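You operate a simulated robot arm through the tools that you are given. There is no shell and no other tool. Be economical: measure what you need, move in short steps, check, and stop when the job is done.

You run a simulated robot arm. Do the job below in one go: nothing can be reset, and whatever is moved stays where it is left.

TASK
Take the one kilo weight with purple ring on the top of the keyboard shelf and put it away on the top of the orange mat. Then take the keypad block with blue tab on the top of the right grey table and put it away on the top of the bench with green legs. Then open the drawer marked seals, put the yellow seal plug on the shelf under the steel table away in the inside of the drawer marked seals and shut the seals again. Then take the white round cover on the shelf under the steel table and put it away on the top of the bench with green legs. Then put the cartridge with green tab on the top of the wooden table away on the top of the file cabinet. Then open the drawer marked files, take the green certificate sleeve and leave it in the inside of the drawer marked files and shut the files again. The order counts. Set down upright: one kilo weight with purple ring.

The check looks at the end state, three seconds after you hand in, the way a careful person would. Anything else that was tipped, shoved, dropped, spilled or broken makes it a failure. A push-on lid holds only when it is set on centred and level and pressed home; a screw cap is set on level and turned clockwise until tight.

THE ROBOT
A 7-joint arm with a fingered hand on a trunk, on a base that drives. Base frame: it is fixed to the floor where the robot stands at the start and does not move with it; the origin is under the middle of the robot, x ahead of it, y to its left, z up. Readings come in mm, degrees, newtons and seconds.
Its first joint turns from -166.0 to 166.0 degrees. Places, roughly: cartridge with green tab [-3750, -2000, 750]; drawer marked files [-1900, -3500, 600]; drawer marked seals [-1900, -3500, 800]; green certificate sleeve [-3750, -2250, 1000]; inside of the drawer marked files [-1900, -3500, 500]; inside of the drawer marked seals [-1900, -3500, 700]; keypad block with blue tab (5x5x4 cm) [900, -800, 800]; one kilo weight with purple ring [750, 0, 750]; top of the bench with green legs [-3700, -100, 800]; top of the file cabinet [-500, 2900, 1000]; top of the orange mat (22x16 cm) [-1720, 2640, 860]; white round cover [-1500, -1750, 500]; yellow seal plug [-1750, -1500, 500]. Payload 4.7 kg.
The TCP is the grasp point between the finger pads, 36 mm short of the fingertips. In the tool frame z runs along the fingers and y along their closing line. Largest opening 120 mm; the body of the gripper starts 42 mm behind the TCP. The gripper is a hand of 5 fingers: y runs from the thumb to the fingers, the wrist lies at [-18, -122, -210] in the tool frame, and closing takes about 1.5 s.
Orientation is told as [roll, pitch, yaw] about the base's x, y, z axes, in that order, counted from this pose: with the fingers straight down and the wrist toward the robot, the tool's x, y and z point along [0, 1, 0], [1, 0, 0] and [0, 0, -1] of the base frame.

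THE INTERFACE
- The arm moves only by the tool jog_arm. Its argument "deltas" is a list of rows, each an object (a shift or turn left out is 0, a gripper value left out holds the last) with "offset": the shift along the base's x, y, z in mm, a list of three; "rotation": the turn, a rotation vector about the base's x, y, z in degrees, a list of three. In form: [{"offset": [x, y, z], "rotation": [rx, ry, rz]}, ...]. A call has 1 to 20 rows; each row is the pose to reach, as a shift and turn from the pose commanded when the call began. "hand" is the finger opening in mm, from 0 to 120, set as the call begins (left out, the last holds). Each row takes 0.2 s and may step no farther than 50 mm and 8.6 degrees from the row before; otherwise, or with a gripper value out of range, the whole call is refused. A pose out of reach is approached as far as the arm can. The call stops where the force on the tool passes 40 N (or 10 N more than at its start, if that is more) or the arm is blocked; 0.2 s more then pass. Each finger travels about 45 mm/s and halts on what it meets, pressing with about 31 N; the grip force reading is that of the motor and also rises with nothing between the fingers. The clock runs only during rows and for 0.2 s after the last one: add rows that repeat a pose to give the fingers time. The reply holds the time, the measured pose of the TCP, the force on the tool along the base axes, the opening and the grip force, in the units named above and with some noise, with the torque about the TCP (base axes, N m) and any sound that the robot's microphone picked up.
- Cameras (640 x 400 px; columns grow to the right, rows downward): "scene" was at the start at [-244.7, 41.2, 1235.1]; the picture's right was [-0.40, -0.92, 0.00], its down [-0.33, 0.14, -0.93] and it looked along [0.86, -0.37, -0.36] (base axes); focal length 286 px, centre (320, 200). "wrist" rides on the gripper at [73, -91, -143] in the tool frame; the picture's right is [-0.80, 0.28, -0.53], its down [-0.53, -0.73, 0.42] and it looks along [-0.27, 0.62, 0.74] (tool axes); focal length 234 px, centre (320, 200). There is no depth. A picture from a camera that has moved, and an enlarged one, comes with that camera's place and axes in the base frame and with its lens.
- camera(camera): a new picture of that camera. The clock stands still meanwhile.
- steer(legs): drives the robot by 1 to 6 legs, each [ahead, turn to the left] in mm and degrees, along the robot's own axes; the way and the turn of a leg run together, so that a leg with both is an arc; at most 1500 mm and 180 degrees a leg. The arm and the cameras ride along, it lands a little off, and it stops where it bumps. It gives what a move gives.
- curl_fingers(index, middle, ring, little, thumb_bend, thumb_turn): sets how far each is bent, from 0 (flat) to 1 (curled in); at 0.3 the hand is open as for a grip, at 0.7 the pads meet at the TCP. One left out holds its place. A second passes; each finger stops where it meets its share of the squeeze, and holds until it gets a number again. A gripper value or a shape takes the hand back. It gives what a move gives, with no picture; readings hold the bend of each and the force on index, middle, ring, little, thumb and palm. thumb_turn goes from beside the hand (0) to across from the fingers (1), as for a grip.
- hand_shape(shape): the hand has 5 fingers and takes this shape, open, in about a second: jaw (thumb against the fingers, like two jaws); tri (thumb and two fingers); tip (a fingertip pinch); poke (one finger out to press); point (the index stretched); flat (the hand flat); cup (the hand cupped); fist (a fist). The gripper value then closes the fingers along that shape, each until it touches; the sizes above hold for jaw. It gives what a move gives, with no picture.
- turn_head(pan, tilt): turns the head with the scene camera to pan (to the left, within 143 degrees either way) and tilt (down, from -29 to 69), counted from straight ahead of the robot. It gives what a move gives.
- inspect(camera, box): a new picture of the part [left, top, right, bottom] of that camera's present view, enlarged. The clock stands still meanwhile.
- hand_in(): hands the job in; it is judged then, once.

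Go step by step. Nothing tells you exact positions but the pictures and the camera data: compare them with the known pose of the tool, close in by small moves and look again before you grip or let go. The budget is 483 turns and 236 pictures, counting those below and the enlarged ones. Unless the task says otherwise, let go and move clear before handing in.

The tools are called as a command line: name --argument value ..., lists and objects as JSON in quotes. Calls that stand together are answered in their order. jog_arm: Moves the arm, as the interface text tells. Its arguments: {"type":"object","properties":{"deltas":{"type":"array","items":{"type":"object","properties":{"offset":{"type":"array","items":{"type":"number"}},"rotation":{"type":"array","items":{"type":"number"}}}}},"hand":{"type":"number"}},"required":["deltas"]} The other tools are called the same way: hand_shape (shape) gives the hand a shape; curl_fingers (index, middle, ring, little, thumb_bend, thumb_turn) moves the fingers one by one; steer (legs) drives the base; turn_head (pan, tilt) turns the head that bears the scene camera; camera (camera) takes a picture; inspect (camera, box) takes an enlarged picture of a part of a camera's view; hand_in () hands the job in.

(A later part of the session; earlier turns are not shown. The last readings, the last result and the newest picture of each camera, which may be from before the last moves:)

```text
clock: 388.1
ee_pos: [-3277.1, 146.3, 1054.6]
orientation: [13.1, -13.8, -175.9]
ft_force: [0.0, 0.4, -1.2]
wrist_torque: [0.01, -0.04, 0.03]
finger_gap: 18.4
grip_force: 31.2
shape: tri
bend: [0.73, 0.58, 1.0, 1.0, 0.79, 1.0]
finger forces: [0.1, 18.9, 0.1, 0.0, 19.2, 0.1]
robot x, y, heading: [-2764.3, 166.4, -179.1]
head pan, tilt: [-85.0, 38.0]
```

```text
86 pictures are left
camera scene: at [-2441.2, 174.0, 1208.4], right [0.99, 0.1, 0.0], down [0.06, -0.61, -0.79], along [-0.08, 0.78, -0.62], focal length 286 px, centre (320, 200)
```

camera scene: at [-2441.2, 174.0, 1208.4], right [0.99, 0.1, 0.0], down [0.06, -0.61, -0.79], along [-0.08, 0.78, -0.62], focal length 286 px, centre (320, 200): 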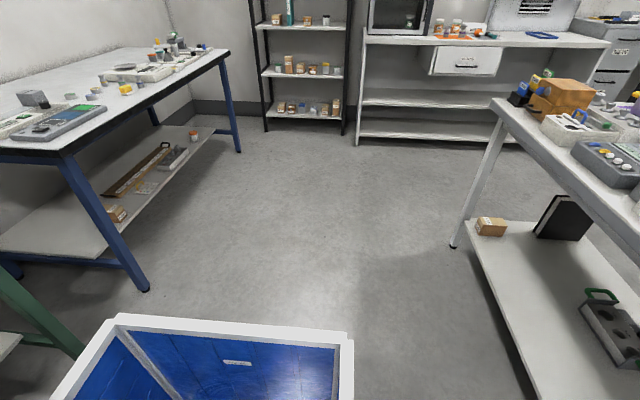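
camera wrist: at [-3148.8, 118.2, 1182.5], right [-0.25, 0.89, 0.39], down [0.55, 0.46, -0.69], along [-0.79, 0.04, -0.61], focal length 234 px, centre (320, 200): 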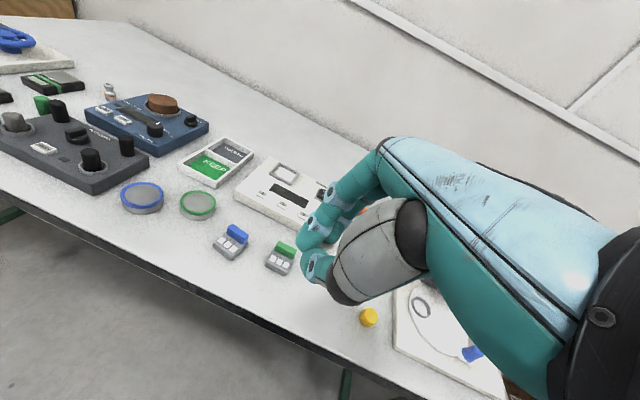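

The thumb and middle finger still press with 19 N each and the floor is clear, so the cover may still be held by those two. I'll look at the hand from the head camera.

turn_head --pan -20 --tilt 28

inspect --camera "scene" --box '[200, 70, 300, 150]'

inspect --camera "wrist" --box '[295, 210, 375, 290]'

```text
clock: 389.5
ee_pos: [-3276.8, 147.5, 1054.2]
orientation: [13.1, -13.9, -176.0]
ft_force: [0.1, 0.2, -0.2]
wrist_torque: [0.02, 0.0, 0.03]
finger_gap: 18.4
grip_force: 31.1
shape: tri
bend: [0.73, 0.58, 1.0, 1.0, 0.79, 1.0]
finger forces: [0.0, 18.8, 0.0, 0.0, 19.3, 0.0]
robot x, y, heading: [-2767.4, 165.4, -179.1]
head pan, tilt: [-20.0, 28.0]
```

```text
5.00 times, centred on (250, 110) of scene
camera zoom: at [-2518.4, 117.9, 1224.0], right [0.33, 0.95, 0.0], down [0.44, -0.15, -0.88], along [-0.83, 0.29, -0.47], focal length 1430 px, centre (670, 650)
```

zoom: 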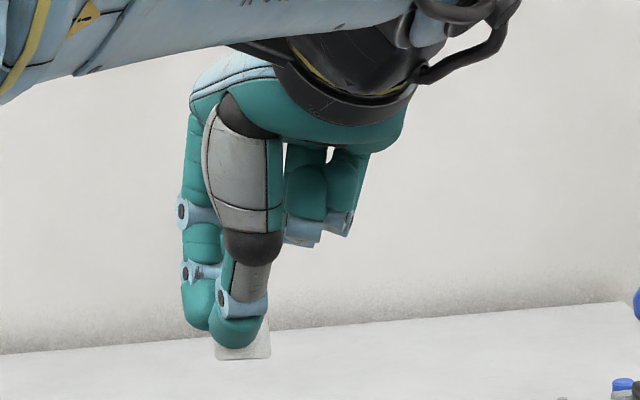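

```text
5.00 times, centred on (335, 250) of wrist
camera zoom: at [-3148.8, 118.2, 1182.5], right [-0.25, 0.89, 0.39], down [0.55, 0.46, -0.69], along [-0.79, 0.04, -0.61], focal length 1171 px, centre (245, -50)
```

zoom: 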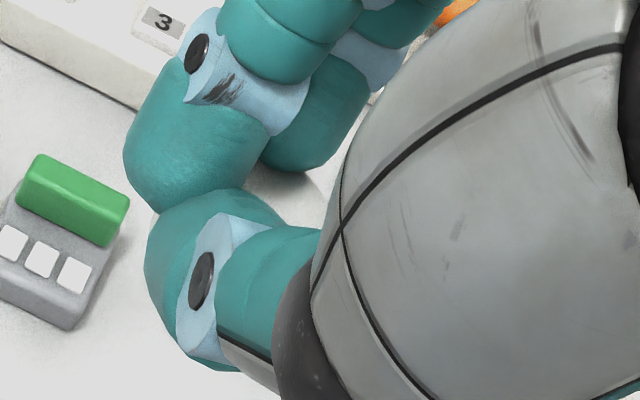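

The cover is still held by its top between thumb and middle finger but slipping slowly. I'll move promptly over the free spot at (-3385, 213) and go down.

jog_arm --deltas '[{"offset": [-27, 16, -20]}, {"offset": [-54, 33, -45]}, {"offset": [-81, 50, -75]}, {"offset": [-108, 66, -105]}, {"offset": [-108, 66, -135]}, {"offset": [-108, 66, -165]}]'

inspect --camera "scene" --box '[180, 90, 400, 230]'

camera --camera "wrist"

```text
clock: 390.9
ee_pos: [-3385.2, 212.5, 887.5]
orientation: [13.2, -13.7, -175.9]
ft_force: [-0.2, -0.3, -0.6]
wrist_torque: [-0.01, -0.02, 0.01]
finger_gap: 18.0
grip_force: 31.5
shape: tri
bend: [0.73, 0.58, 1.0, 1.0, 0.79, 1.0]
finger forces: [0.1, 18.2, 0.0, 0.0, 0.0, 0.0]
robot x, y, heading: [-2765.0, 161.3, -178.9]
head pan, tilt: [-20.0, 28.0]
```

```text
2.86 times, centred on (290, 160) of scene
camera zoom: at [-2518.4, 117.9, 1224.0], right [0.33, 0.95, 0.0], down [0.44, -0.15, -0.88], along [-0.83, 0.29, -0.47], focal length 817 px, centre (406, 314)
```

zoom: 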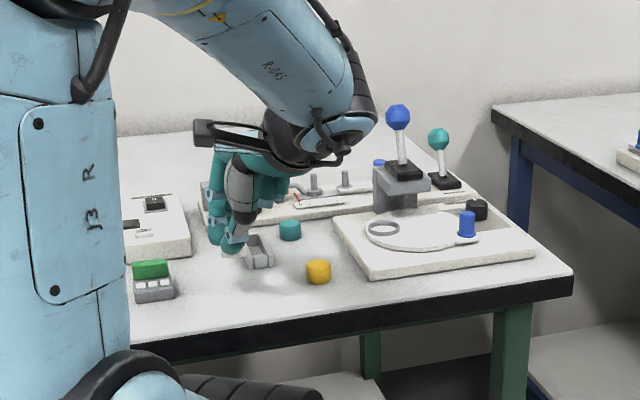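

```text
82 pictures are left
camera wrist: at [-3257.2, 183.6, 1018.0], right [-0.25, 0.89, 0.39], down [0.55, 0.46, -0.69], along [-0.79, 0.04, -0.61], focal length 234 px, centre (320, 200)
```

wrist: 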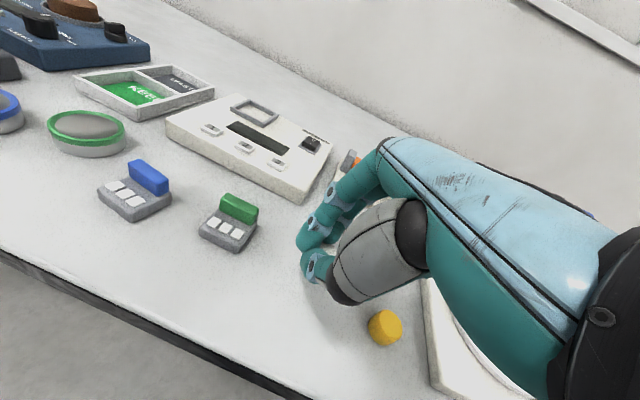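

inspect --camera "scene" --box '[240, 130, 310, 200]'

```text
5.71 times, centred on (275, 165) of scene
camera zoom: at [-2518.4, 117.9, 1224.0], right [0.33, 0.95, 0.0], down [0.44, -0.15, -0.88], along [-0.83, 0.29, -0.47], focal length 1634 px, centre (577, 400)
```

zoom: 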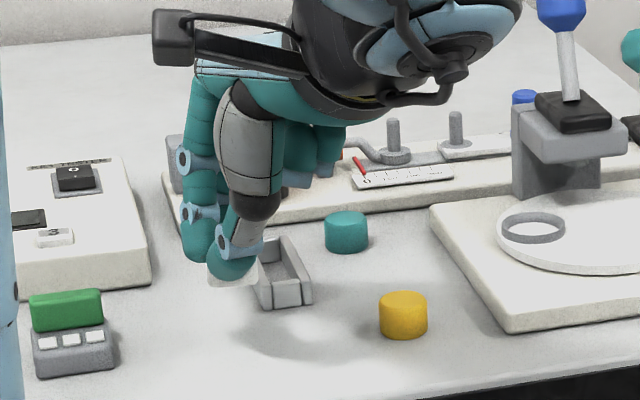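

The cover is still held at the tips. I'll lower straight down slowly to the bench.

jog_arm --deltas '[{"offset": [0, 0, -12]}, {"offset": [0, 0, -20]}, {"offset": [0, 0, -25]}, {"offset": [0, 0, -29]}, {"offset": [0, 0, -33]}, {"offset": [0, 0, -37]}, {"offset": [0, 0, -41]}, {"offset": [0, 0, -45]}, {"offset": [0, 0, -49]}]'

inspect --camera "scene" --box '[240, 130, 310, 200]'

```text
clock: 392.7
ee_pos: [-3386.2, 214.7, 849.7]
orientation: [12.9, -14.5, -176.0]
ft_force: [1.6, -1.0, 12.4]
wrist_torque: [-0.04, 0.22, -0.01]
finger_gap: 20.0
grip_force: 31.2
shape: tri
bend: [0.73, 0.57, 1.0, 1.0, 0.79, 1.0]
finger forces: [0.1, 25.3, 0.0, 0.0, 23.2, 0.0]
robot x, y, heading: [-2762.1, 166.4, -179.0]
head pan, tilt: [-20.0, 28.0]
stopped in row 8: the force on the tool passed its limit at 44 N (the readings are from after the stop); the commanded pose is now the measured one
```

```text
5.71 times, centred on (275, 165) of scene
camera zoom: at [-2517.9, 117.9, 1223.9], right [0.33, 0.95, 0.0], down [0.44, -0.15, -0.88], along [-0.83, 0.29, -0.47], focal length 1634 px, centre (577, 400)
```

zoom: 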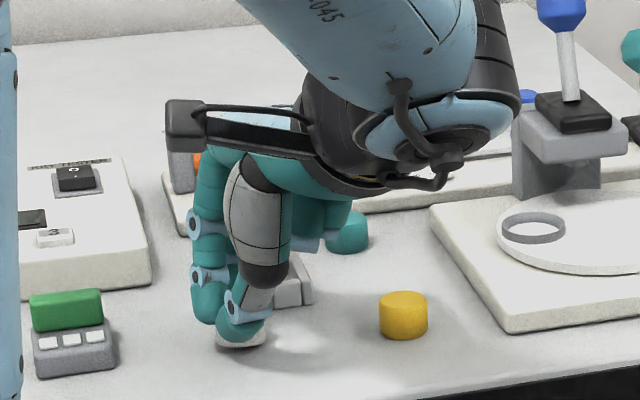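

The cover is on the bench. I'll ease up a touch and open.

jog_arm --deltas '[{"offset": [0, 0, 1]}, {"offset": [0, 0, 1]}, {"offset": [0, 0, 1]}, {"offset": [0, 0, 1]}, {"offset": [0, 0, 2]}]' --hand 55

jog_arm --deltas '[{"offset": [0, 0, 20]}, {"offset": [0, 0, 50]}, {"offset": [0, 0, 90]}, {"offset": [0, 0, 130]}, {"offset": [0, 0, 170]}, {"offset": [30, -15, 200]}, {"offset": [75, -30, 200]}, {"offset": [120, -40, 200]}]'

inspect --camera "scene" --box '[180, 110, 340, 210]'

```text
clock: 393.9
ee_pos: [-3385.4, 212.7, 850.9]
orientation: [13.0, -14.3, -176.1]
ft_force: [0.2, 1.0, 0.5]
wrist_torque: [-0.03, 0.0, 0.03]
finger_gap: 54.7
grip_force: 0.1
shape: tri
bend: [0.74, 0.47, 0.99, 0.99, 0.72, 1.0]
finger forces: [0.0, 0.0, 0.1, 0.0, 0.1, 0.1]
robot x, y, heading: [-2762.5, 159.7, -179.2]
head pan, tilt: [-20.0, 28.0]
```

```text
clock: 395.7
ee_pos: [-3264.9, 173.9, 1049.8]
orientation: [13.1, -14.1, -176.1]
ft_force: [1.0, -0.2, 0.0]
wrist_torque: [0.01, 0.01, -0.04]
finger_gap: 54.8
grip_force: 0.1
shape: tri
bend: [0.74, 0.47, 0.99, 0.99, 0.72, 1.0]
finger forces: [0.0, 0.0, 0.0, 0.0, 0.0, 0.0]
robot x, y, heading: [-2763.7, 164.3, -178.8]
head pan, tilt: [-20.0, 28.0]
```

```text
4.00 times, centred on (260, 160) of scene
camera zoom: at [-2518.4, 118.0, 1224.0], right [0.33, 0.95, 0.0], down [0.44, -0.15, -0.88], along [-0.83, 0.29, -0.47], focal length 1144 px, centre (560, 360)
```

zoom: 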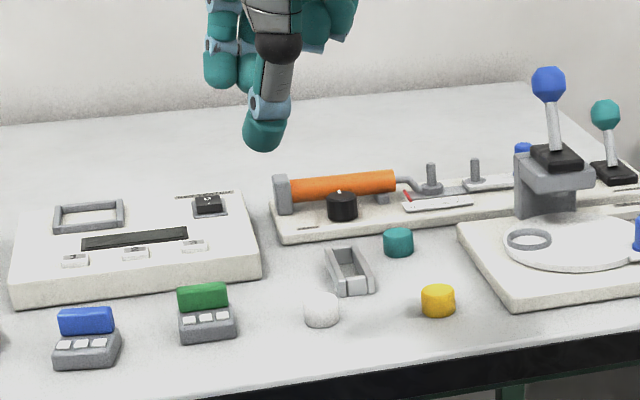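

The white cover sits flat on the bench. Next is the cartridge with the green tab on the wooden table; I'll straighten the hand and drive south to face that table.

jog_arm --deltas '[{"offset": [0, 0, 0], "rotation": [4.3, -4.7, -1]}, {"offset": [0, 0, 0], "rotation": [8.6, -9.4, -2]}, {"offset": [0, 0, 0], "rotation": [13, -14, -3]}]'

steer --legs '[[0, 84], [1100, 0], [1070, 0], [0, -85]]'

turn_head --pan -20 --tilt 28

camera --camera "scene"

camera --camera "wrist"

```text
clock: 396.5
ee_pos: [-3265.7, 174.0, 1049.3]
orientation: [0.8, 0.5, -177.5]
ft_force: [0.3, 1.1, 0.9]
wrist_torque: [-0.04, -0.01, 0.06]
finger_gap: 55.0
grip_force: 0.0
shape: tri
bend: [0.74, 0.47, 0.99, 0.99, 0.72, 1.0]
finger forces: [0.0, 0.0, 0.0, 0.0, 0.0, 0.0]
robot x, y, heading: [-2759.4, 166.5, -179.0]
head pan, tilt: [-20.0, 28.0]
```

```text
clock: 414.4
ee_pos: [-3462.1, -1963.1, 1051.9]
orientation: [0.7, 0.5, -179.0]
ft_force: [1.9, -9.9, 7.3]
wrist_torque: [0.72, 0.27, 0.27]
finger_gap: 54.9
grip_force: 0.0
shape: tri
bend: [0.74, 0.47, 0.99, 0.99, 0.72, 1.0]
finger forces: [0.1, 0.0, 10.0, 0.1, 0.0, 0.0]
robot x, y, heading: [-2964.4, -1986.8, 179.6]
head pan, tilt: [-20.0, 28.0]
```

```text
clock: 415.0
ee_pos: [-3461.5, -1963.0, 1051.9]
orientation: [0.8, 0.5, -179.0]
ft_force: [1.1, -7.1, 5.4]
wrist_torque: [0.55, 0.19, 0.16]
finger_gap: 54.9
grip_force: 0.0
shape: tri
bend: [0.74, 0.47, 0.99, 0.99, 0.72, 1.0]
finger forces: [0.1, 0.0, 7.5, 0.2, 0.0, 0.0]
robot x, y, heading: [-2956.8, -1982.3, 179.3]
head pan, tilt: [-20.0, 28.0]
```

```text
78 pictures are left
camera scene: at [-2715.4, -2038.7, 1223.9], right [0.35, 0.94, 0.0], down [0.44, -0.16, -0.88], along [-0.83, 0.31, -0.47], focal length 286 px, centre (320, 200)
```

scene: 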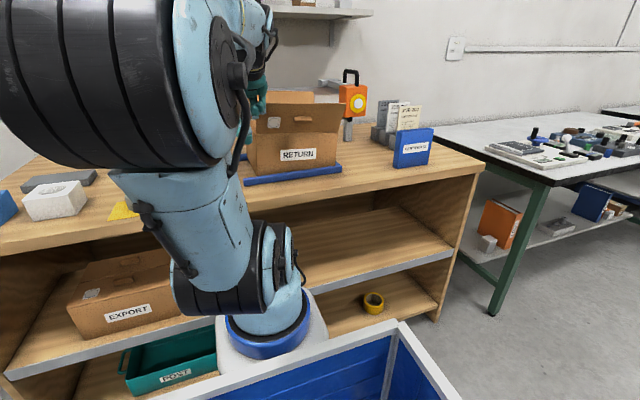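

```text
77 pictures are left
camera wrist: at [-3370.8, -2032.7, 1195.1], right [-0.3, 0.81, 0.51], down [0.73, 0.54, -0.42], along [-0.62, 0.25, -0.75], focal length 234 px, centre (320, 200)
```

wrist: 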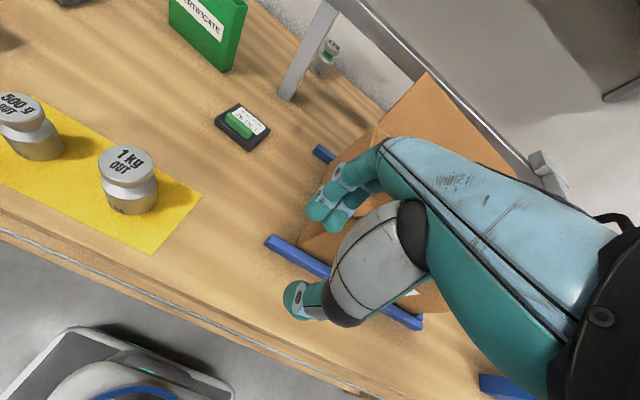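

The hand is touching the RETURN box flap after the turn. I'll lift it straight up immediately.

jog_arm --deltas '[{"offset": [0, -12, 15]}, {"offset": [0, -25, 45]}, {"offset": [10, -50, 80]}]'

camera --camera "wrist"

inspect --camera "scene" --box '[200, 60, 460, 220]'

```text
clock: 415.8
ee_pos: [-3452.3, -2013.9, 1130.5]
orientation: [0.7, 0.6, -179.0]
ft_force: [0.0, 0.5, -0.2]
wrist_torque: [0.01, 0.0, 0.0]
finger_gap: 55.1
grip_force: 0.1
shape: tri
bend: [0.74, 0.47, 0.99, 0.99, 0.72, 1.0]
finger forces: [0.0, 0.0, 0.0, 0.0, 0.1, 0.1]
robot x, y, heading: [-2959.4, -1989.0, 179.6]
head pan, tilt: [-20.0, 28.0]
```

```text
76 pictures are left
camera wrist: at [-3361.2, -2082.9, 1274.6], right [-0.3, 0.81, 0.51], down [0.73, 0.54, -0.42], along [-0.62, 0.25, -0.75], focal length 234 px, centre (320, 200)
```

wrist: 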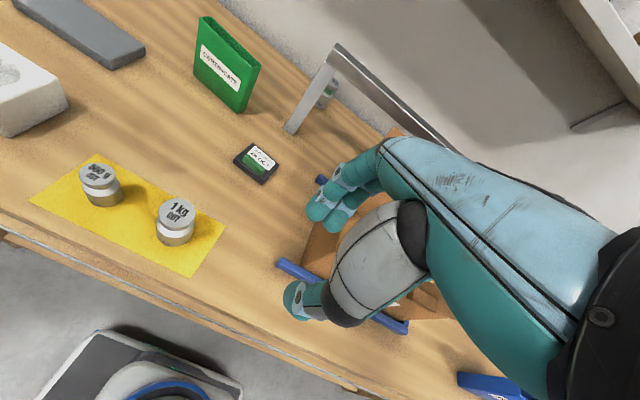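

```text
2.46 times, centred on (330, 140) of scene
camera zoom: at [-2715.6, -2038.5, 1224.0], right [0.35, 0.94, 0.0], down [0.44, -0.16, -0.88], along [-0.83, 0.31, -0.47], focal length 704 px, centre (295, 348)
```

zoom: 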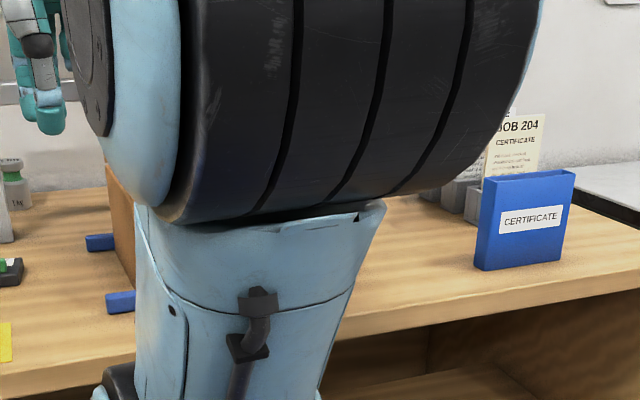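

The box appears undisturbed in its rails. The cartridge with the green tab is at about (-3673, -2108) and the green certificate sleeve stands behind it. I'll zoom in.

inspect --camera "wrist" --box '[170, 10, 350, 210]'

jog_arm --deltas '[{"offset": [-30, -20, -15]}, {"offset": [-60, -40, -35]}, {"offset": [-95, -60, -60]}, {"offset": [-125, -75, -85]}, {"offset": [-150, -85, -110]}]'

camera --camera "wrist"

```text
2.00 times, centred on (260, 110) of wrist
camera zoom: at [-3361.2, -2082.9, 1274.6], right [-0.3, 0.81, 0.51], down [0.73, 0.54, -0.42], along [-0.62, 0.25, -0.75], focal length 468 px, centre (440, 380)
```

zoom: 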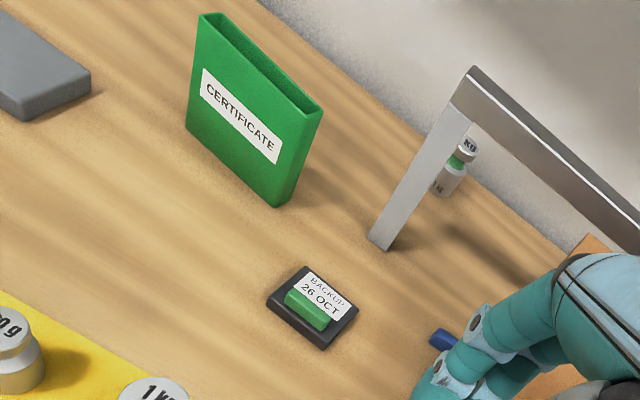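

```text
clock: 417.0
ee_pos: [-3601.6, -2098.1, 1022.3]
orientation: [0.7, 0.4, -179.0]
ft_force: [0.3, 0.2, 0.5]
wrist_torque: [0.0, -0.02, -0.02]
finger_gap: 54.8
grip_force: 0.1
shape: tri
bend: [0.74, 0.47, 0.99, 0.99, 0.72, 1.0]
finger forces: [0.0, 0.1, 0.0, 0.0, 0.1, 0.1]
robot x, y, heading: [-2962.2, -1987.4, 179.3]
head pan, tilt: [-20.0, 28.0]
```

```text
73 pictures are left
camera wrist: at [-3510.5, -2167.7, 1166.0], right [-0.3, 0.81, 0.51], down [0.73, 0.54, -0.43], along [-0.62, 0.25, -0.75], focal length 234 px, centre (320, 200)
```

wrist: 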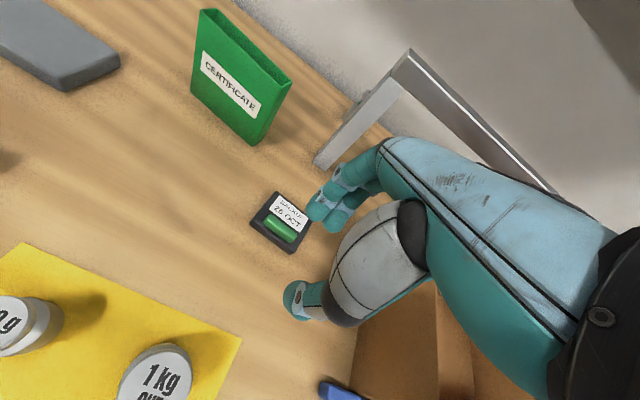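

The cartridge ("BACKUP 26 OCT") is about 70×60 mm and flat, at (-3687, -2110) with its top near z 860, yawed about 9°. I'll use the jaw shape opened to 100 mm, yaw -9°, and hover above it.

hand_shape --shape "jaw"

jog_arm --deltas '[{"offset": [-25, -4, -20], "rotation": [0, 0, -3]}, {"offset": [-50, -8, -45], "rotation": [-0.5, 0, -6]}, {"offset": [-75, -11, -65], "rotation": [-0.5, 0, -9]}, {"offset": [-86, -12, -90], "rotation": [-0.5, 0, -9]}, {"offset": [-86, -12, -90], "rotation": [-0.5, 0, -9]}]' --hand 100

camera --camera "wrist"

```text
clock: 417.9
ee_pos: [-3602.2, -2098.2, 1022.4]
orientation: [0.8, 0.5, -178.9]
ft_force: [-0.3, 0.1, 0.6]
wrist_torque: [-0.03, 0.0, 0.02]
finger_gap: 119.9
grip_force: 0.1
shape: jaw
bend: [0.3, 0.3, 0.3, 0.3, 0.3, 0.98]
finger forces: [0.1, 0.0, 0.1, 0.0, 0.1, 0.1]
robot x, y, heading: [-2957.8, -1988.6, 179.3]
head pan, tilt: [-20.0, 28.0]
```

```text
clock: 419.1
ee_pos: [-3688.4, -2111.0, 931.1]
orientation: [1.3, 0.6, 172.1]
ft_force: [-0.8, 0.0, 0.4]
wrist_torque: [-0.01, 0.0, 0.02]
finger_gap: 100.2
grip_force: 0.2
shape: jaw
bend: [0.26, 0.33, 0.32, 0.32, 0.49, 0.99]
finger forces: [0.1, 0.1, 0.0, 0.1, 0.1, 0.1]
robot x, y, heading: [-2962.4, -1986.1, 179.4]
head pan, tilt: [-20.0, 28.0]
```

```text
72 pictures are left
camera wrist: at [-3609.3, -2192.0, 1075.5], right [-0.17, 0.85, 0.5], down [0.8, 0.41, -0.43], along [-0.57, 0.33, -0.75], focal length 234 px, centre (320, 200)
```

wrist: 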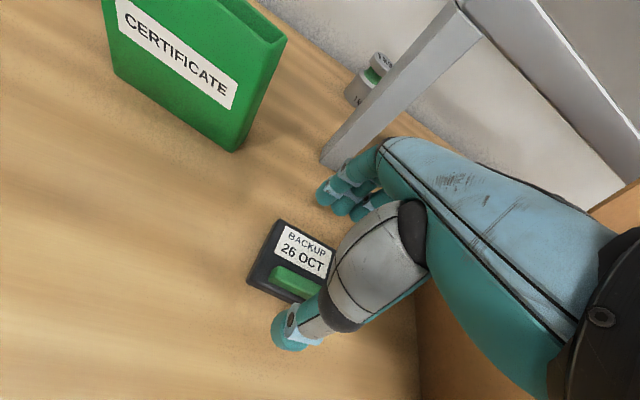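

Well centred. I'll lower toward the table, slowing near contact.

jog_arm --deltas '[{"offset": [-3, 4, -15]}, {"offset": [-3, 4, -30]}, {"offset": [-3, 4, -37]}, {"offset": [-3, 4, -41]}, {"offset": [-3, 4, -44]}, {"offset": [-3, 4, -47]}, {"offset": [-3, 4, -50]}, {"offset": [-3, 4, -53]}]'

camera --camera "wrist"

```text
clock: 420.3
ee_pos: [-3693.9, -2107.2, 895.0]
orientation: [1.7, -0.3, 172.0]
ft_force: [0.9, 1.6, 11.4]
wrist_torque: [0.38, 0.53, -0.17]
finger_gap: 98.4
grip_force: 0.0
shape: jaw
bend: [0.26, 0.33, 0.32, 0.32, 0.49, 0.99]
finger forces: [0.0, 12.0, 0.0, 0.0, 0.0, 0.1]
robot x, y, heading: [-2953.1, -1983.5, 179.5]
head pan, tilt: [-20.0, 28.0]
stopped in row 5: the force on the tool passed its limit at 44 N (the readings are from after the stop); the commanded pose is now the measured one
```

```text
71 pictures are left
camera wrist: at [-3612.7, -2187.4, 1040.0], right [-0.16, 0.85, 0.5], down [0.8, 0.41, -0.44], along [-0.58, 0.33, -0.74], focal length 234 px, centre (320, 200)
```

wrist: 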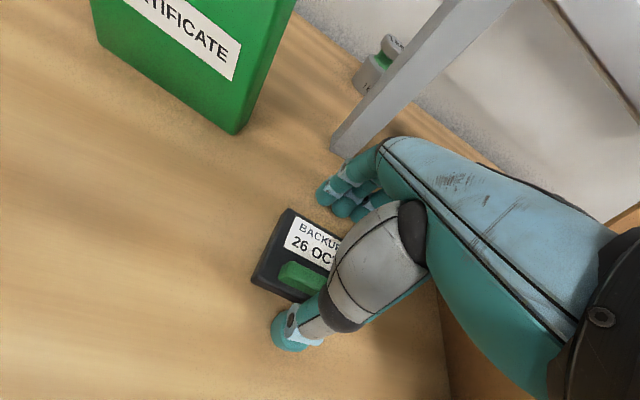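

The middle fingertip touches the table. I'll lift 3 mm, close to 76 mm, then settle down again before gripping.

jog_arm --deltas '[{"offset": [0, 0, 3]}, {"offset": [0, 0, 3]}, {"offset": [0, 0, 3]}, {"offset": [0, 0, 3]}]' --hand 78

jog_arm --deltas '[{"offset": [0, 0, -3]}, {"offset": [0, 0, -5]}, {"offset": [0, 0, -7]}, {"offset": [0, 0, -9]}, {"offset": [0, 0, -11]}]'

inspect --camera "wrist" --box '[230, 160, 430, 360]'

```text
clock: 421.3
ee_pos: [-3693.8, -2106.3, 897.1]
orientation: [1.6, -0.1, 172.0]
ft_force: [1.1, -0.1, 3.2]
wrist_torque: [-0.03, -0.01, 0.01]
finger_gap: 60.5
grip_force: 31.1
shape: jaw
bend: [0.74, 0.42, 0.4, 0.41, 0.72, 1.0]
finger forces: [21.5, 2.3, 4.3, 0.0, 29.7, 0.0]
robot x, y, heading: [-2958.7, -1984.2, 179.5]
head pan, tilt: [-20.0, 28.0]
```

```text
clock: 422.0
ee_pos: [-3694.1, -2107.1, 896.6]
orientation: [1.9, -0.6, 172.0]
ft_force: [2.7, -0.3, 8.8]
wrist_torque: [-0.08, -0.4, 0.01]
finger_gap: 60.2
grip_force: 31.2
shape: jaw
bend: [0.74, 0.42, 0.4, 0.41, 0.72, 1.0]
finger forces: [20.5, 2.5, 4.3, 0.0, 36.7, 0.0]
robot x, y, heading: [-2958.2, -1986.1, 179.4]
head pan, tilt: [-20.0, 28.0]
stopped in row 3: the force on the tool passed its limit at 43 N (the readings are from after the stop); the commanded pose is now the measured one
```

```text
2.00 times, centred on (330, 260) of wrist
camera zoom: at [-3612.9, -2187.6, 1040.6], right [-0.16, 0.85, 0.5], down [0.79, 0.41, -0.45], along [-0.59, 0.33, -0.74], focal length 468 px, centre (300, 80)
```

zoom: 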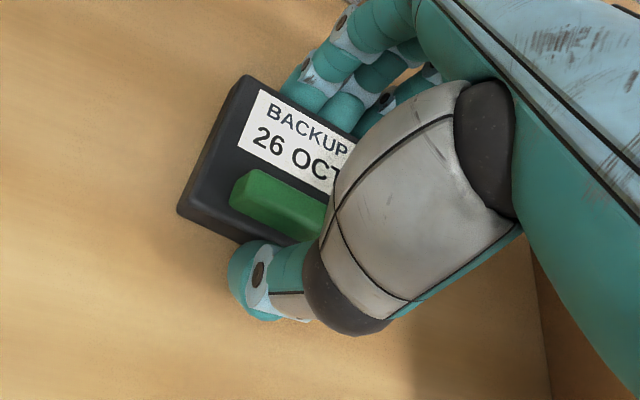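

It's already clamped on the cartridge's edges. I'll tighten fully and lift.

jog_arm --deltas '[{"offset": [0, 0, 1]}, {"offset": [0, 0, 1]}, {"offset": [0, 0, 1]}, {"offset": [0, 0, 1]}]' --hand 10

jog_arm --deltas '[{"offset": [0, 0, 10]}, {"offset": [0, 0, 25]}, {"offset": [0, 0, 50]}, {"offset": [0, 0, 80]}]'

inspect --camera "wrist" --box '[230, 160, 430, 360]'

```text
clock: 423.0
ee_pos: [-3695.2, -2108.3, 897.3]
orientation: [1.7, -0.5, 172.0]
ft_force: [1.9, 1.2, 5.6]
wrist_torque: [-0.03, -0.29, 0.06]
finger_gap: 60.1
grip_force: 31.1
shape: jaw
bend: [0.74, 0.43, 0.4, 0.42, 0.72, 1.0]
finger forces: [15.6, 8.0, 3.5, 0.1, 32.4, 0.0]
robot x, y, heading: [-2962.0, -1986.2, 179.6]
head pan, tilt: [-20.0, 28.0]
```

```text
clock: 424.0
ee_pos: [-3695.4, -2108.4, 976.8]
orientation: [1.8, -0.4, 172.1]
ft_force: [0.1, -0.7, -1.5]
wrist_torque: [0.01, -0.01, -0.01]
finger_gap: 59.9
grip_force: 30.8
shape: jaw
bend: [0.74, 0.43, 0.4, 0.42, 0.72, 1.0]
finger forces: [17.0, 7.5, 3.6, 0.1, 28.0, 0.0]
robot x, y, heading: [-2961.2, -1986.9, 179.2]
head pan, tilt: [-20.0, 28.0]
```

```text
2.00 times, centred on (330, 260) of wrist
camera zoom: at [-3613.1, -2188.0, 1119.9], right [-0.16, 0.85, 0.5], down [0.79, 0.41, -0.45], along [-0.59, 0.33, -0.74], focal length 468 px, centre (300, 80)
```

zoom: 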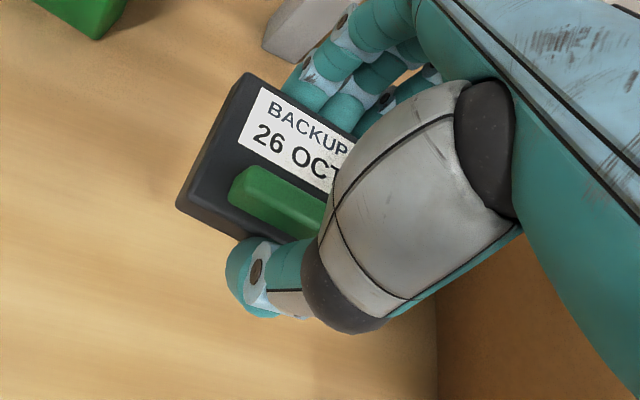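

The cartridge is firmly held. I'll raise and tuck the arm, then back off from the wooden table before turning.

jog_arm --deltas '[{"offset": [5, 0, 40]}, {"offset": [25, 0, 80]}, {"offset": [60, 5, 105]}, {"offset": [100, 10, 115]}, {"offset": [140, 15, 115]}, {"offset": [180, 20, 115]}, {"offset": [215, 25, 115]}]'

steer --legs '[[-480, 0], [0, -88.5], [1300, 0], [1300, 0]]'

```text
clock: 425.6
ee_pos: [-3480.9, -2082.1, 1089.3]
orientation: [1.8, -0.5, 172.0]
ft_force: [-0.6, -0.4, -0.7]
wrist_torque: [-0.01, -0.02, 0.01]
finger_gap: 59.7
grip_force: 30.2
shape: jaw
bend: [0.74, 0.43, 0.4, 0.42, 0.72, 1.0]
finger forces: [17.0, 7.3, 3.6, 0.0, 28.0, 0.1]
robot x, y, heading: [-2962.7, -1987.6, 179.4]
head pan, tilt: [-20.0, 28.0]
```

```text
clock: 444.4
ee_pos: [-2668.0, 1115.1, 1091.3]
orientation: [1.7, -0.5, 84.5]
ft_force: [-0.1, 0.5, -1.0]
wrist_torque: [0.02, 0.02, -0.02]
finger_gap: 59.9
grip_force: 30.7
shape: jaw
bend: [0.74, 0.43, 0.4, 0.42, 0.72, 1.0]
finger forces: [17.0, 7.2, 3.5, 0.0, 27.6, 0.0]
robot x, y, heading: [-2549.6, 598.5, 92.0]
head pan, tilt: [-20.0, 28.0]
```

Still held. Continuing north, then east to the cabinet.

steer --legs '[[1270, 0], [0, -92], [1300, 0], [760, 0], [0, 90]]'

turn_head --pan -15 --tilt 25

camera --camera "scene"

camera --camera "wrist"

```text
clock: 468.4
ee_pos: [-645.9, 2363.9, 1090.6]
orientation: [1.8, -0.5, 82.0]
ft_force: [0.1, -0.2, -0.2]
wrist_torque: [0.03, -0.01, -0.01]
finger_gap: 58.8
grip_force: 31.4
shape: jaw
bend: [0.74, 0.43, 0.4, 0.42, 0.72, 1.0]
finger forces: [16.5, 7.2, 3.5, 0.0, 27.0, 0.0]
robot x, y, heading: [-551.2, 1840.2, 89.4]
head pan, tilt: [-20.0, 28.0]
```

```text
clock: 469.0
ee_pos: [-647.5, 2363.7, 1089.8]
orientation: [1.8, -0.5, 82.0]
ft_force: [0.0, -0.1, -0.6]
wrist_torque: [0.01, -0.01, 0.02]
finger_gap: 59.2
grip_force: 30.7
shape: jaw
bend: [0.74, 0.43, 0.4, 0.42, 0.72, 1.0]
finger forces: [16.3, 7.1, 3.5, 0.0, 27.0, 0.0]
robot x, y, heading: [-551.9, 1841.4, 89.6]
head pan, tilt: [-15.0, 25.0]
```

```text
68 pictures are left
camera scene: at [-609.4, 1600.9, 1228.7], right [0.96, -0.27, 0.0], down [-0.11, -0.41, -0.91], along [0.24, 0.87, -0.42], focal length 286 px, centre (320, 200)
```

scene: 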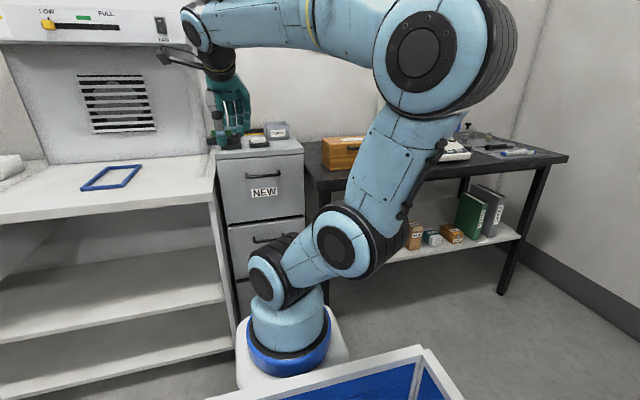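

```text
67 pictures are left
camera wrist: at [-727.2, 2281.4, 1234.2], right [0.85, 0.16, 0.5], down [0.41, -0.79, -0.45], along [0.33, 0.59, -0.74], focal length 234 px, centre (320, 200)
```

wrist: 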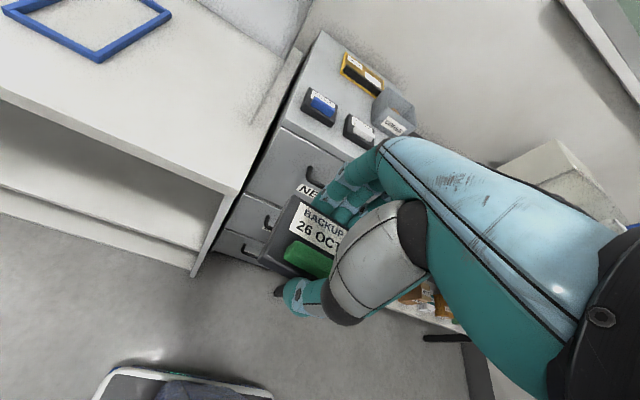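

The cabinet top already has some items on it. I'll zoom in.

inspect --camera "wrist" --box '[260, 20, 460, 170]'

inspect --camera "scene" --box '[190, 100, 330, 200]'

```text
2.67 times, centred on (360, 95) of wrist
camera zoom: at [-727.2, 2281.4, 1234.2], right [0.85, 0.16, 0.5], down [0.41, -0.79, -0.45], along [0.33, 0.59, -0.74], focal length 624 px, centre (213, 480)
```

zoom: 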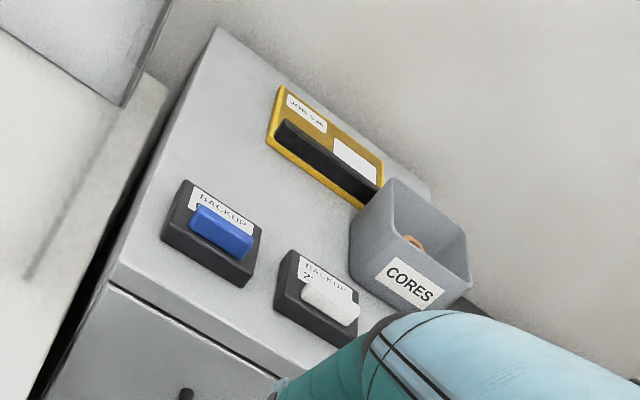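

```text
4.00 times, centred on (260, 150) of scene
camera zoom: at [-609.4, 1600.9, 1228.7], right [0.96, -0.27, 0.0], down [-0.11, -0.41, -0.91], along [0.24, 0.87, -0.42], focal length 1144 px, centre (560, 400)
```

zoom: 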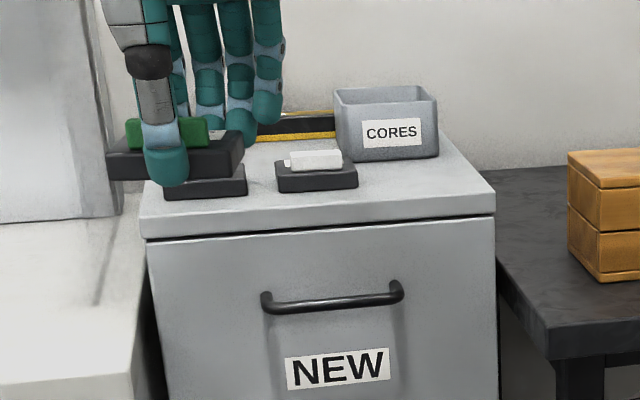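

The cabinet top is at z≈950, x -699 to -386, with its front edge at y≈2652. The front-right area, in front of the CORES tray, is free. I'll place the cartridge at about (-440, 2717) and hover there first.

jog_arm --deltas '[{"offset": [23, 39, 0]}, {"offset": [46, 78, 0]}, {"offset": [69, 117, 0]}, {"offset": [92, 156, 0]}, {"offset": [115, 195, 0]}, {"offset": [138, 234, 0]}, {"offset": [161, 273, 0]}, {"offset": [184, 312, 0]}, {"offset": [207, 351, -5]}]'

camera --camera "wrist"

camera --camera "scene"

```text
clock: 471.0
ee_pos: [-438.8, 2714.4, 1087.2]
orientation: [1.8, -0.6, 82.1]
ft_force: [0.0, -0.2, 0.2]
wrist_torque: [0.01, -0.05, -0.01]
finger_gap: 58.7
grip_force: 30.5
shape: jaw
bend: [0.74, 0.43, 0.4, 0.42, 0.72, 1.0]
finger forces: [16.4, 7.2, 3.5, 0.0, 27.1, 0.0]
robot x, y, heading: [-552.9, 1847.4, 89.4]
head pan, tilt: [-15.0, 25.0]
```

```text
64 pictures are left
camera wrist: at [-520.2, 2632.0, 1229.7], right [0.85, 0.16, 0.5], down [0.41, -0.79, -0.45], along [0.33, 0.59, -0.74], focal length 234 px, centre (320, 200)
```

wrist: 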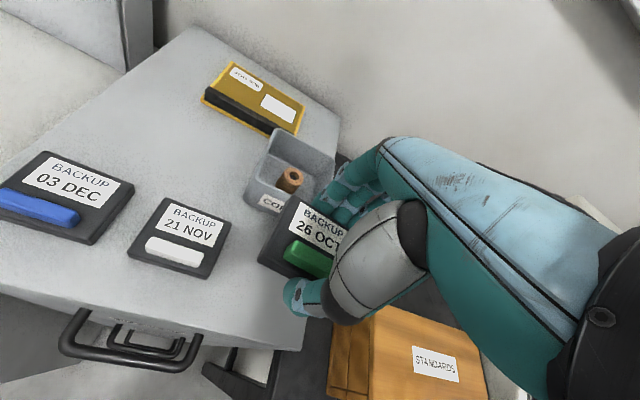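

```text
63 pictures are left
camera scene: at [-609.5, 1600.6, 1228.7], right [0.96, -0.27, 0.0], down [-0.11, -0.41, -0.91], along [0.24, 0.87, -0.42], focal length 286 px, centre (320, 200)
```

scene: 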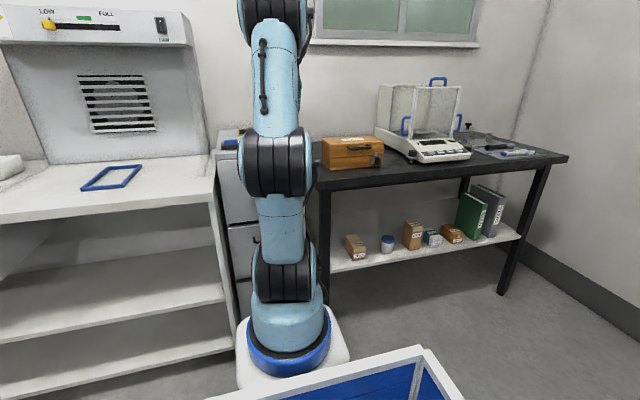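

The free area is confirmed. Lowering onto the cabinet top.

jog_arm --deltas '[{"offset": [-3, 0, -30]}, {"offset": [-3, 0, -55]}, {"offset": [-3, 0, -70]}, {"offset": [-3, 0, -77]}, {"offset": [-3, 0, -82]}, {"offset": [-3, 0, -86]}, {"offset": [-3, 0, -90]}, {"offset": [-3, 0, -94]}, {"offset": [-3, 0, -98]}, {"offset": [-3, 0, -102]}, {"offset": [-3, 0, -106]}]'

camera --camera "wrist"

```text
clock: 473.6
ee_pos: [-442.6, 2715.7, 989.1]
orientation: [1.9, -1.4, 82.0]
ft_force: [-0.1, -0.1, 7.6]
wrist_torque: [-0.29, 0.07, 0.01]
finger_gap: 59.2
grip_force: 31.2
shape: jaw
bend: [0.74, 0.43, 0.41, 0.42, 0.73, 1.0]
finger forces: [16.8, 7.5, 3.9, 0.0, 36.5, 0.0]
robot x, y, heading: [-551.0, 1842.3, 89.5]
head pan, tilt: [-15.0, 25.0]
stopped in row 11: the force on the tool passed its limit at 42 N (the readings are from after the stop); the commanded pose is now the measured one
```

```text
62 pictures are left
camera wrist: at [-522.9, 2632.2, 1129.5], right [0.85, 0.15, 0.51], down [0.41, -0.79, -0.46], along [0.33, 0.6, -0.73], focal length 234 px, centre (320, 200)
```

wrist: 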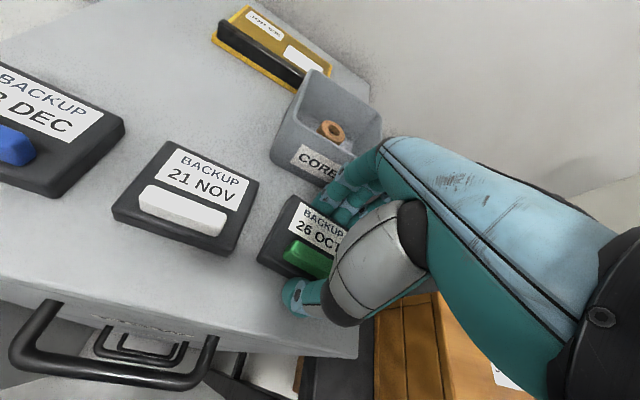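

It's down. The fingers are close to the CORES tray, so I'll open only the thumb and then lift.

curl_fingers --thumb_bend 0.45

jog_arm --deltas '[{"offset": [0, 1, 4]}, {"offset": [0, 2, 10]}, {"offset": [0, 2, 25]}, {"offset": [0, 2, 55]}, {"offset": [0, 2, 95]}]'

camera --camera "wrist"

```text
clock: 474.6
ee_pos: [-442.3, 2716.1, 987.9]
orientation: [1.8, -1.5, 81.9]
ft_force: [-1.5, 8.1, 28.4]
wrist_torque: [-1.28, 0.25, -0.14]
finger_gap: 63.5
grip_force: 19.3
shape: fingers
bend: [0.75, 0.48, 0.44, 0.42, 0.43, 1.0]
finger forces: [6.7, 0.3, 0.1, 0.0, 31.2, 0.0]
robot x, y, heading: [-548.4, 1844.6, 89.5]
head pan, tilt: [-15.0, 25.0]
```

```text
clock: 475.8
ee_pos: [-442.1, 2718.9, 1079.0]
orientation: [1.9, -1.0, 81.9]
ft_force: [1.0, 0.7, -1.6]
wrist_torque: [-0.02, 0.07, 0.03]
finger_gap: 64.0
grip_force: 5.6
shape: fingers
bend: [0.75, 0.48, 0.44, 0.42, 0.42, 1.0]
finger forces: [5.6, 0.1, 0.1, 0.0, 5.8, 0.0]
robot x, y, heading: [-548.9, 1842.7, 89.4]
head pan, tilt: [-15.0, 25.0]
```

```text
61 pictures are left
camera wrist: at [-523.5, 2635.0, 1222.3], right [0.85, 0.15, 0.5], down [0.41, -0.79, -0.45], along [0.33, 0.59, -0.73], focal length 234 px, centre (320, 200)
```

wrist: 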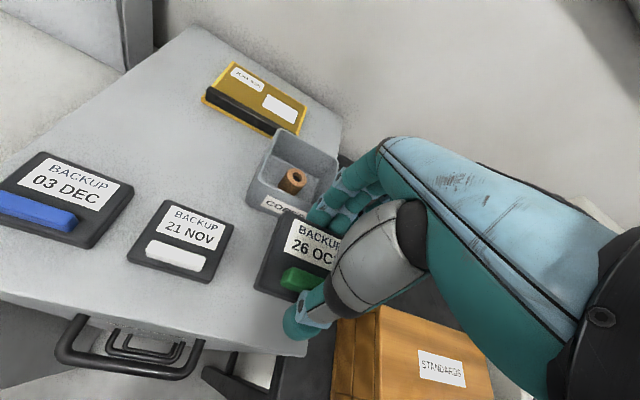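

The cartridge came up again, lightly pinched. I'll lower it back 12 mm closer to the front edge and open both sides a little.

jog_arm --deltas '[{"offset": [0, -8, -20]}, {"offset": [0, -14, -50]}, {"offset": [0, -14, -72]}, {"offset": [0, -14, -79]}, {"offset": [0, -14, -83]}, {"offset": [0, -14, -87]}, {"offset": [0, -14, -91]}, {"offset": [0, -14, -95]}]'

camera --camera "wrist"

```text
clock: 477.6
ee_pos: [-441.2, 2704.9, 987.1]
orientation: [1.8, -1.5, 81.9]
ft_force: [-0.7, 1.1, 6.8]
wrist_torque: [-0.32, 0.07, -0.03]
finger_gap: 64.2
grip_force: 7.1
shape: fingers
bend: [0.75, 0.48, 0.44, 0.42, 0.42, 1.0]
finger forces: [5.7, 0.1, 0.0, 0.1, 9.2, 0.0]
robot x, y, heading: [-551.7, 1843.1, 89.7]
head pan, tilt: [-15.0, 25.0]
```

```text
60 pictures are left
camera wrist: at [-523.0, 2620.1, 1129.5], right [0.85, 0.15, 0.51], down [0.41, -0.79, -0.46], along [0.33, 0.6, -0.73], focal length 234 px, centre (320, 200)
```

wrist: 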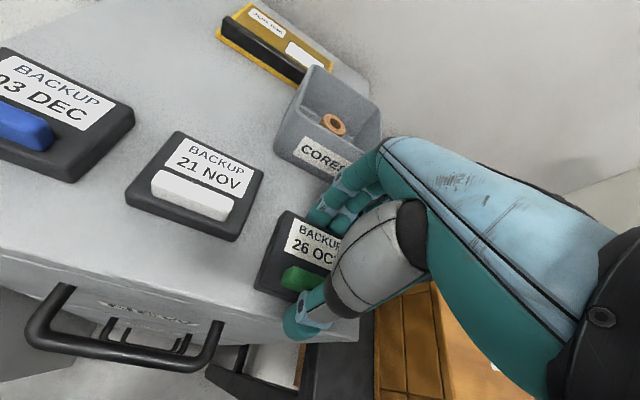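

curl_fingers --thumb_bend 0.3 --index 0.62 --middle 0.42 --ring 0.4

inspect --camera "wrist" --box '[230, 160, 430, 360]'

```text
clock: 478.6
ee_pos: [-441.6, 2704.0, 989.4]
orientation: [1.8, -1.4, 81.9]
ft_force: [-0.1, -2.3, 25.2]
wrist_torque: [0.8, -0.22, -0.08]
finger_gap: 73.4
grip_force: 12.9
shape: fingers
bend: [0.63, 0.44, 0.4, 0.42, 0.3, 1.0]
finger forces: [10.7, 15.0, 0.0, 0.1, 0.0, 0.1]
robot x, y, heading: [-552.6, 1841.4, 89.3]
head pan, tilt: [-15.0, 25.0]
```

```text
2.00 times, centred on (330, 260) of wrist
camera zoom: at [-523.0, 2619.4, 1130.5], right [0.85, 0.15, 0.51], down [0.41, -0.79, -0.46], along [0.33, 0.6, -0.73], focal length 468 px, centre (300, 80)
```

zoom: 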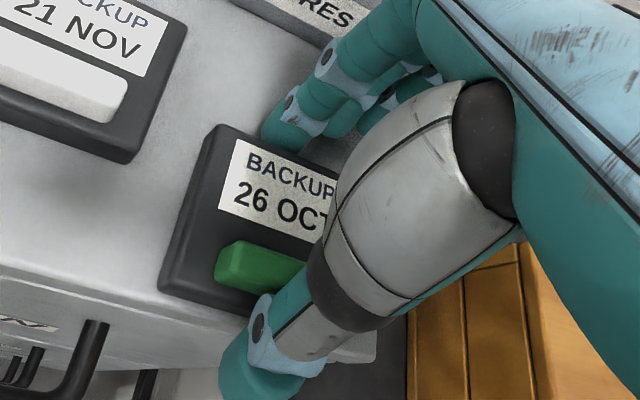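

The thumb is clear and the fingers are open. Lifting straight up.

jog_arm --deltas '[{"offset": [0, 0, 6]}, {"offset": [0, 0, 16]}, {"offset": [0, 0, 35]}, {"offset": [0, 0, 65]}, {"offset": [0, 0, 100]}, {"offset": [0, -40, 110]}, {"offset": [-10, -85, 110]}, {"offset": [-30, -125, 110]}]'

camera --camera "wrist"

```text
clock: 480.4
ee_pos: [-472.0, 2579.2, 1094.4]
orientation: [1.8, -1.0, 81.9]
ft_force: [-0.6, 0.8, -1.1]
wrist_torque: [-0.03, 0.03, 0.0]
finger_gap: 74.2
grip_force: 0.0
shape: fingers
bend: [0.62, 0.42, 0.4, 0.42, 0.3, 1.0]
finger forces: [0.0, 0.0, 0.0, 0.0, 0.1, 0.1]
robot x, y, heading: [-549.8, 1841.1, 89.5]
head pan, tilt: [-15.0, 25.0]
```

```text
58 pictures are left
camera wrist: at [-552.1, 2496.5, 1236.8], right [0.85, 0.15, 0.5], down [0.41, -0.79, -0.45], along [0.33, 0.59, -0.73], focal length 234 px, centre (320, 200)
```

wrist: 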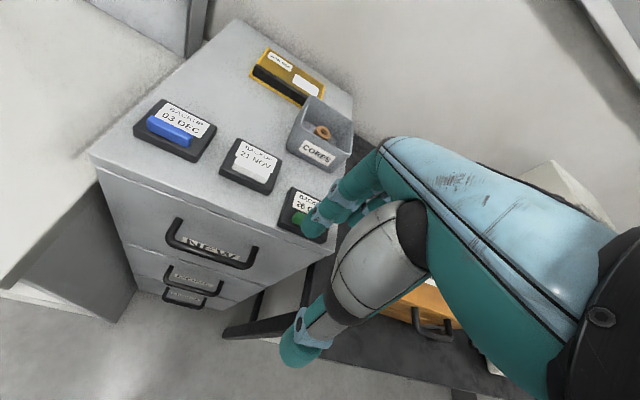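

The cartridge is in place. Last item: the FILES drawer and the green certificate sleeve. I'll tuck the arm and drive back to the south counter.

hand_shape --shape "jaw"

jog_arm --deltas '[{"offset": [-15, -40, -5], "rotation": [0, 0, 3]}, {"offset": [-30, -80, -15], "rotation": [0, 1, 7]}, {"offset": [-45, -120, -25], "rotation": [-1.5, 1, 7.5]}, {"offset": [-60, -160, -35], "rotation": [-1.5, 1, 7.5]}, {"offset": [-72, -200, -45], "rotation": [-1.5, 1, 7.5]}, {"offset": [-75, -215, -45], "rotation": [-1.5, 1, 7.5]}]'

steer --legs '[[0, 180], [1200, 0], [1130, 0], [0, -90], [1300, 0], [500, 0]]'

steer --legs '[[0, 90], [1200, 0], [900, 0]]'

```text
clock: 481.2
ee_pos: [-471.6, 2580.9, 1095.6]
orientation: [1.8, -1.1, 82.0]
ft_force: [-0.2, -0.2, 0.1]
wrist_torque: [-0.02, -0.03, 0.0]
finger_gap: 119.8
grip_force: 0.1
shape: jaw
bend: [0.3, 0.3, 0.3, 0.3, 0.3, 0.98]
finger forces: [0.1, 0.0, 0.0, 0.1, 0.0, 0.0]
robot x, y, heading: [-556.2, 1840.5, 89.4]
head pan, tilt: [-15.0, 25.0]
```

```text
clock: 482.6
ee_pos: [-546.4, 2365.0, 1049.5]
orientation: [2.7, 0.4, 89.5]
ft_force: [0.9, 0.4, -0.2]
wrist_torque: [0.0, 0.04, -0.02]
finger_gap: 119.8
grip_force: 0.0
shape: jaw
bend: [0.3, 0.3, 0.3, 0.3, 0.3, 0.98]
finger forces: [0.0, 0.0, 0.1, 0.0, 0.0, 0.0]
robot x, y, heading: [-551.2, 1846.1, 89.4]
head pan, tilt: [-15.0, 25.0]
```

```text
clock: 513.9
ee_pos: [-2913.0, -444.9, 1050.1]
orientation: [2.7, 0.3, 179.2]
ft_force: [0.3, 0.6, 0.1]
wrist_torque: [0.0, -0.01, 0.0]
finger_gap: 119.8
grip_force: 0.0
shape: jaw
bend: [0.3, 0.3, 0.3, 0.3, 0.3, 0.98]
finger forces: [0.0, 0.1, 0.0, 0.1, 0.0, 0.0]
robot x, y, heading: [-2392.9, -451.6, 179.2]
head pan, tilt: [-15.0, 25.0]
```

```text
clock: 528.1
ee_pos: [-2406.2, -3073.5, 1051.2]
orientation: [2.7, 0.4, -89.8]
ft_force: [-0.1, 0.2, 1.3]
wrist_torque: [0.04, 0.03, -0.03]
finger_gap: 119.8
grip_force: 0.1
shape: jaw
bend: [0.3, 0.3, 0.3, 0.3, 0.3, 0.98]
finger forces: [0.0, 0.0, 0.0, 0.0, 0.1, 0.1]
robot x, y, heading: [-2407.6, -2551.5, -90.0]
head pan, tilt: [-15.0, 25.0]
```

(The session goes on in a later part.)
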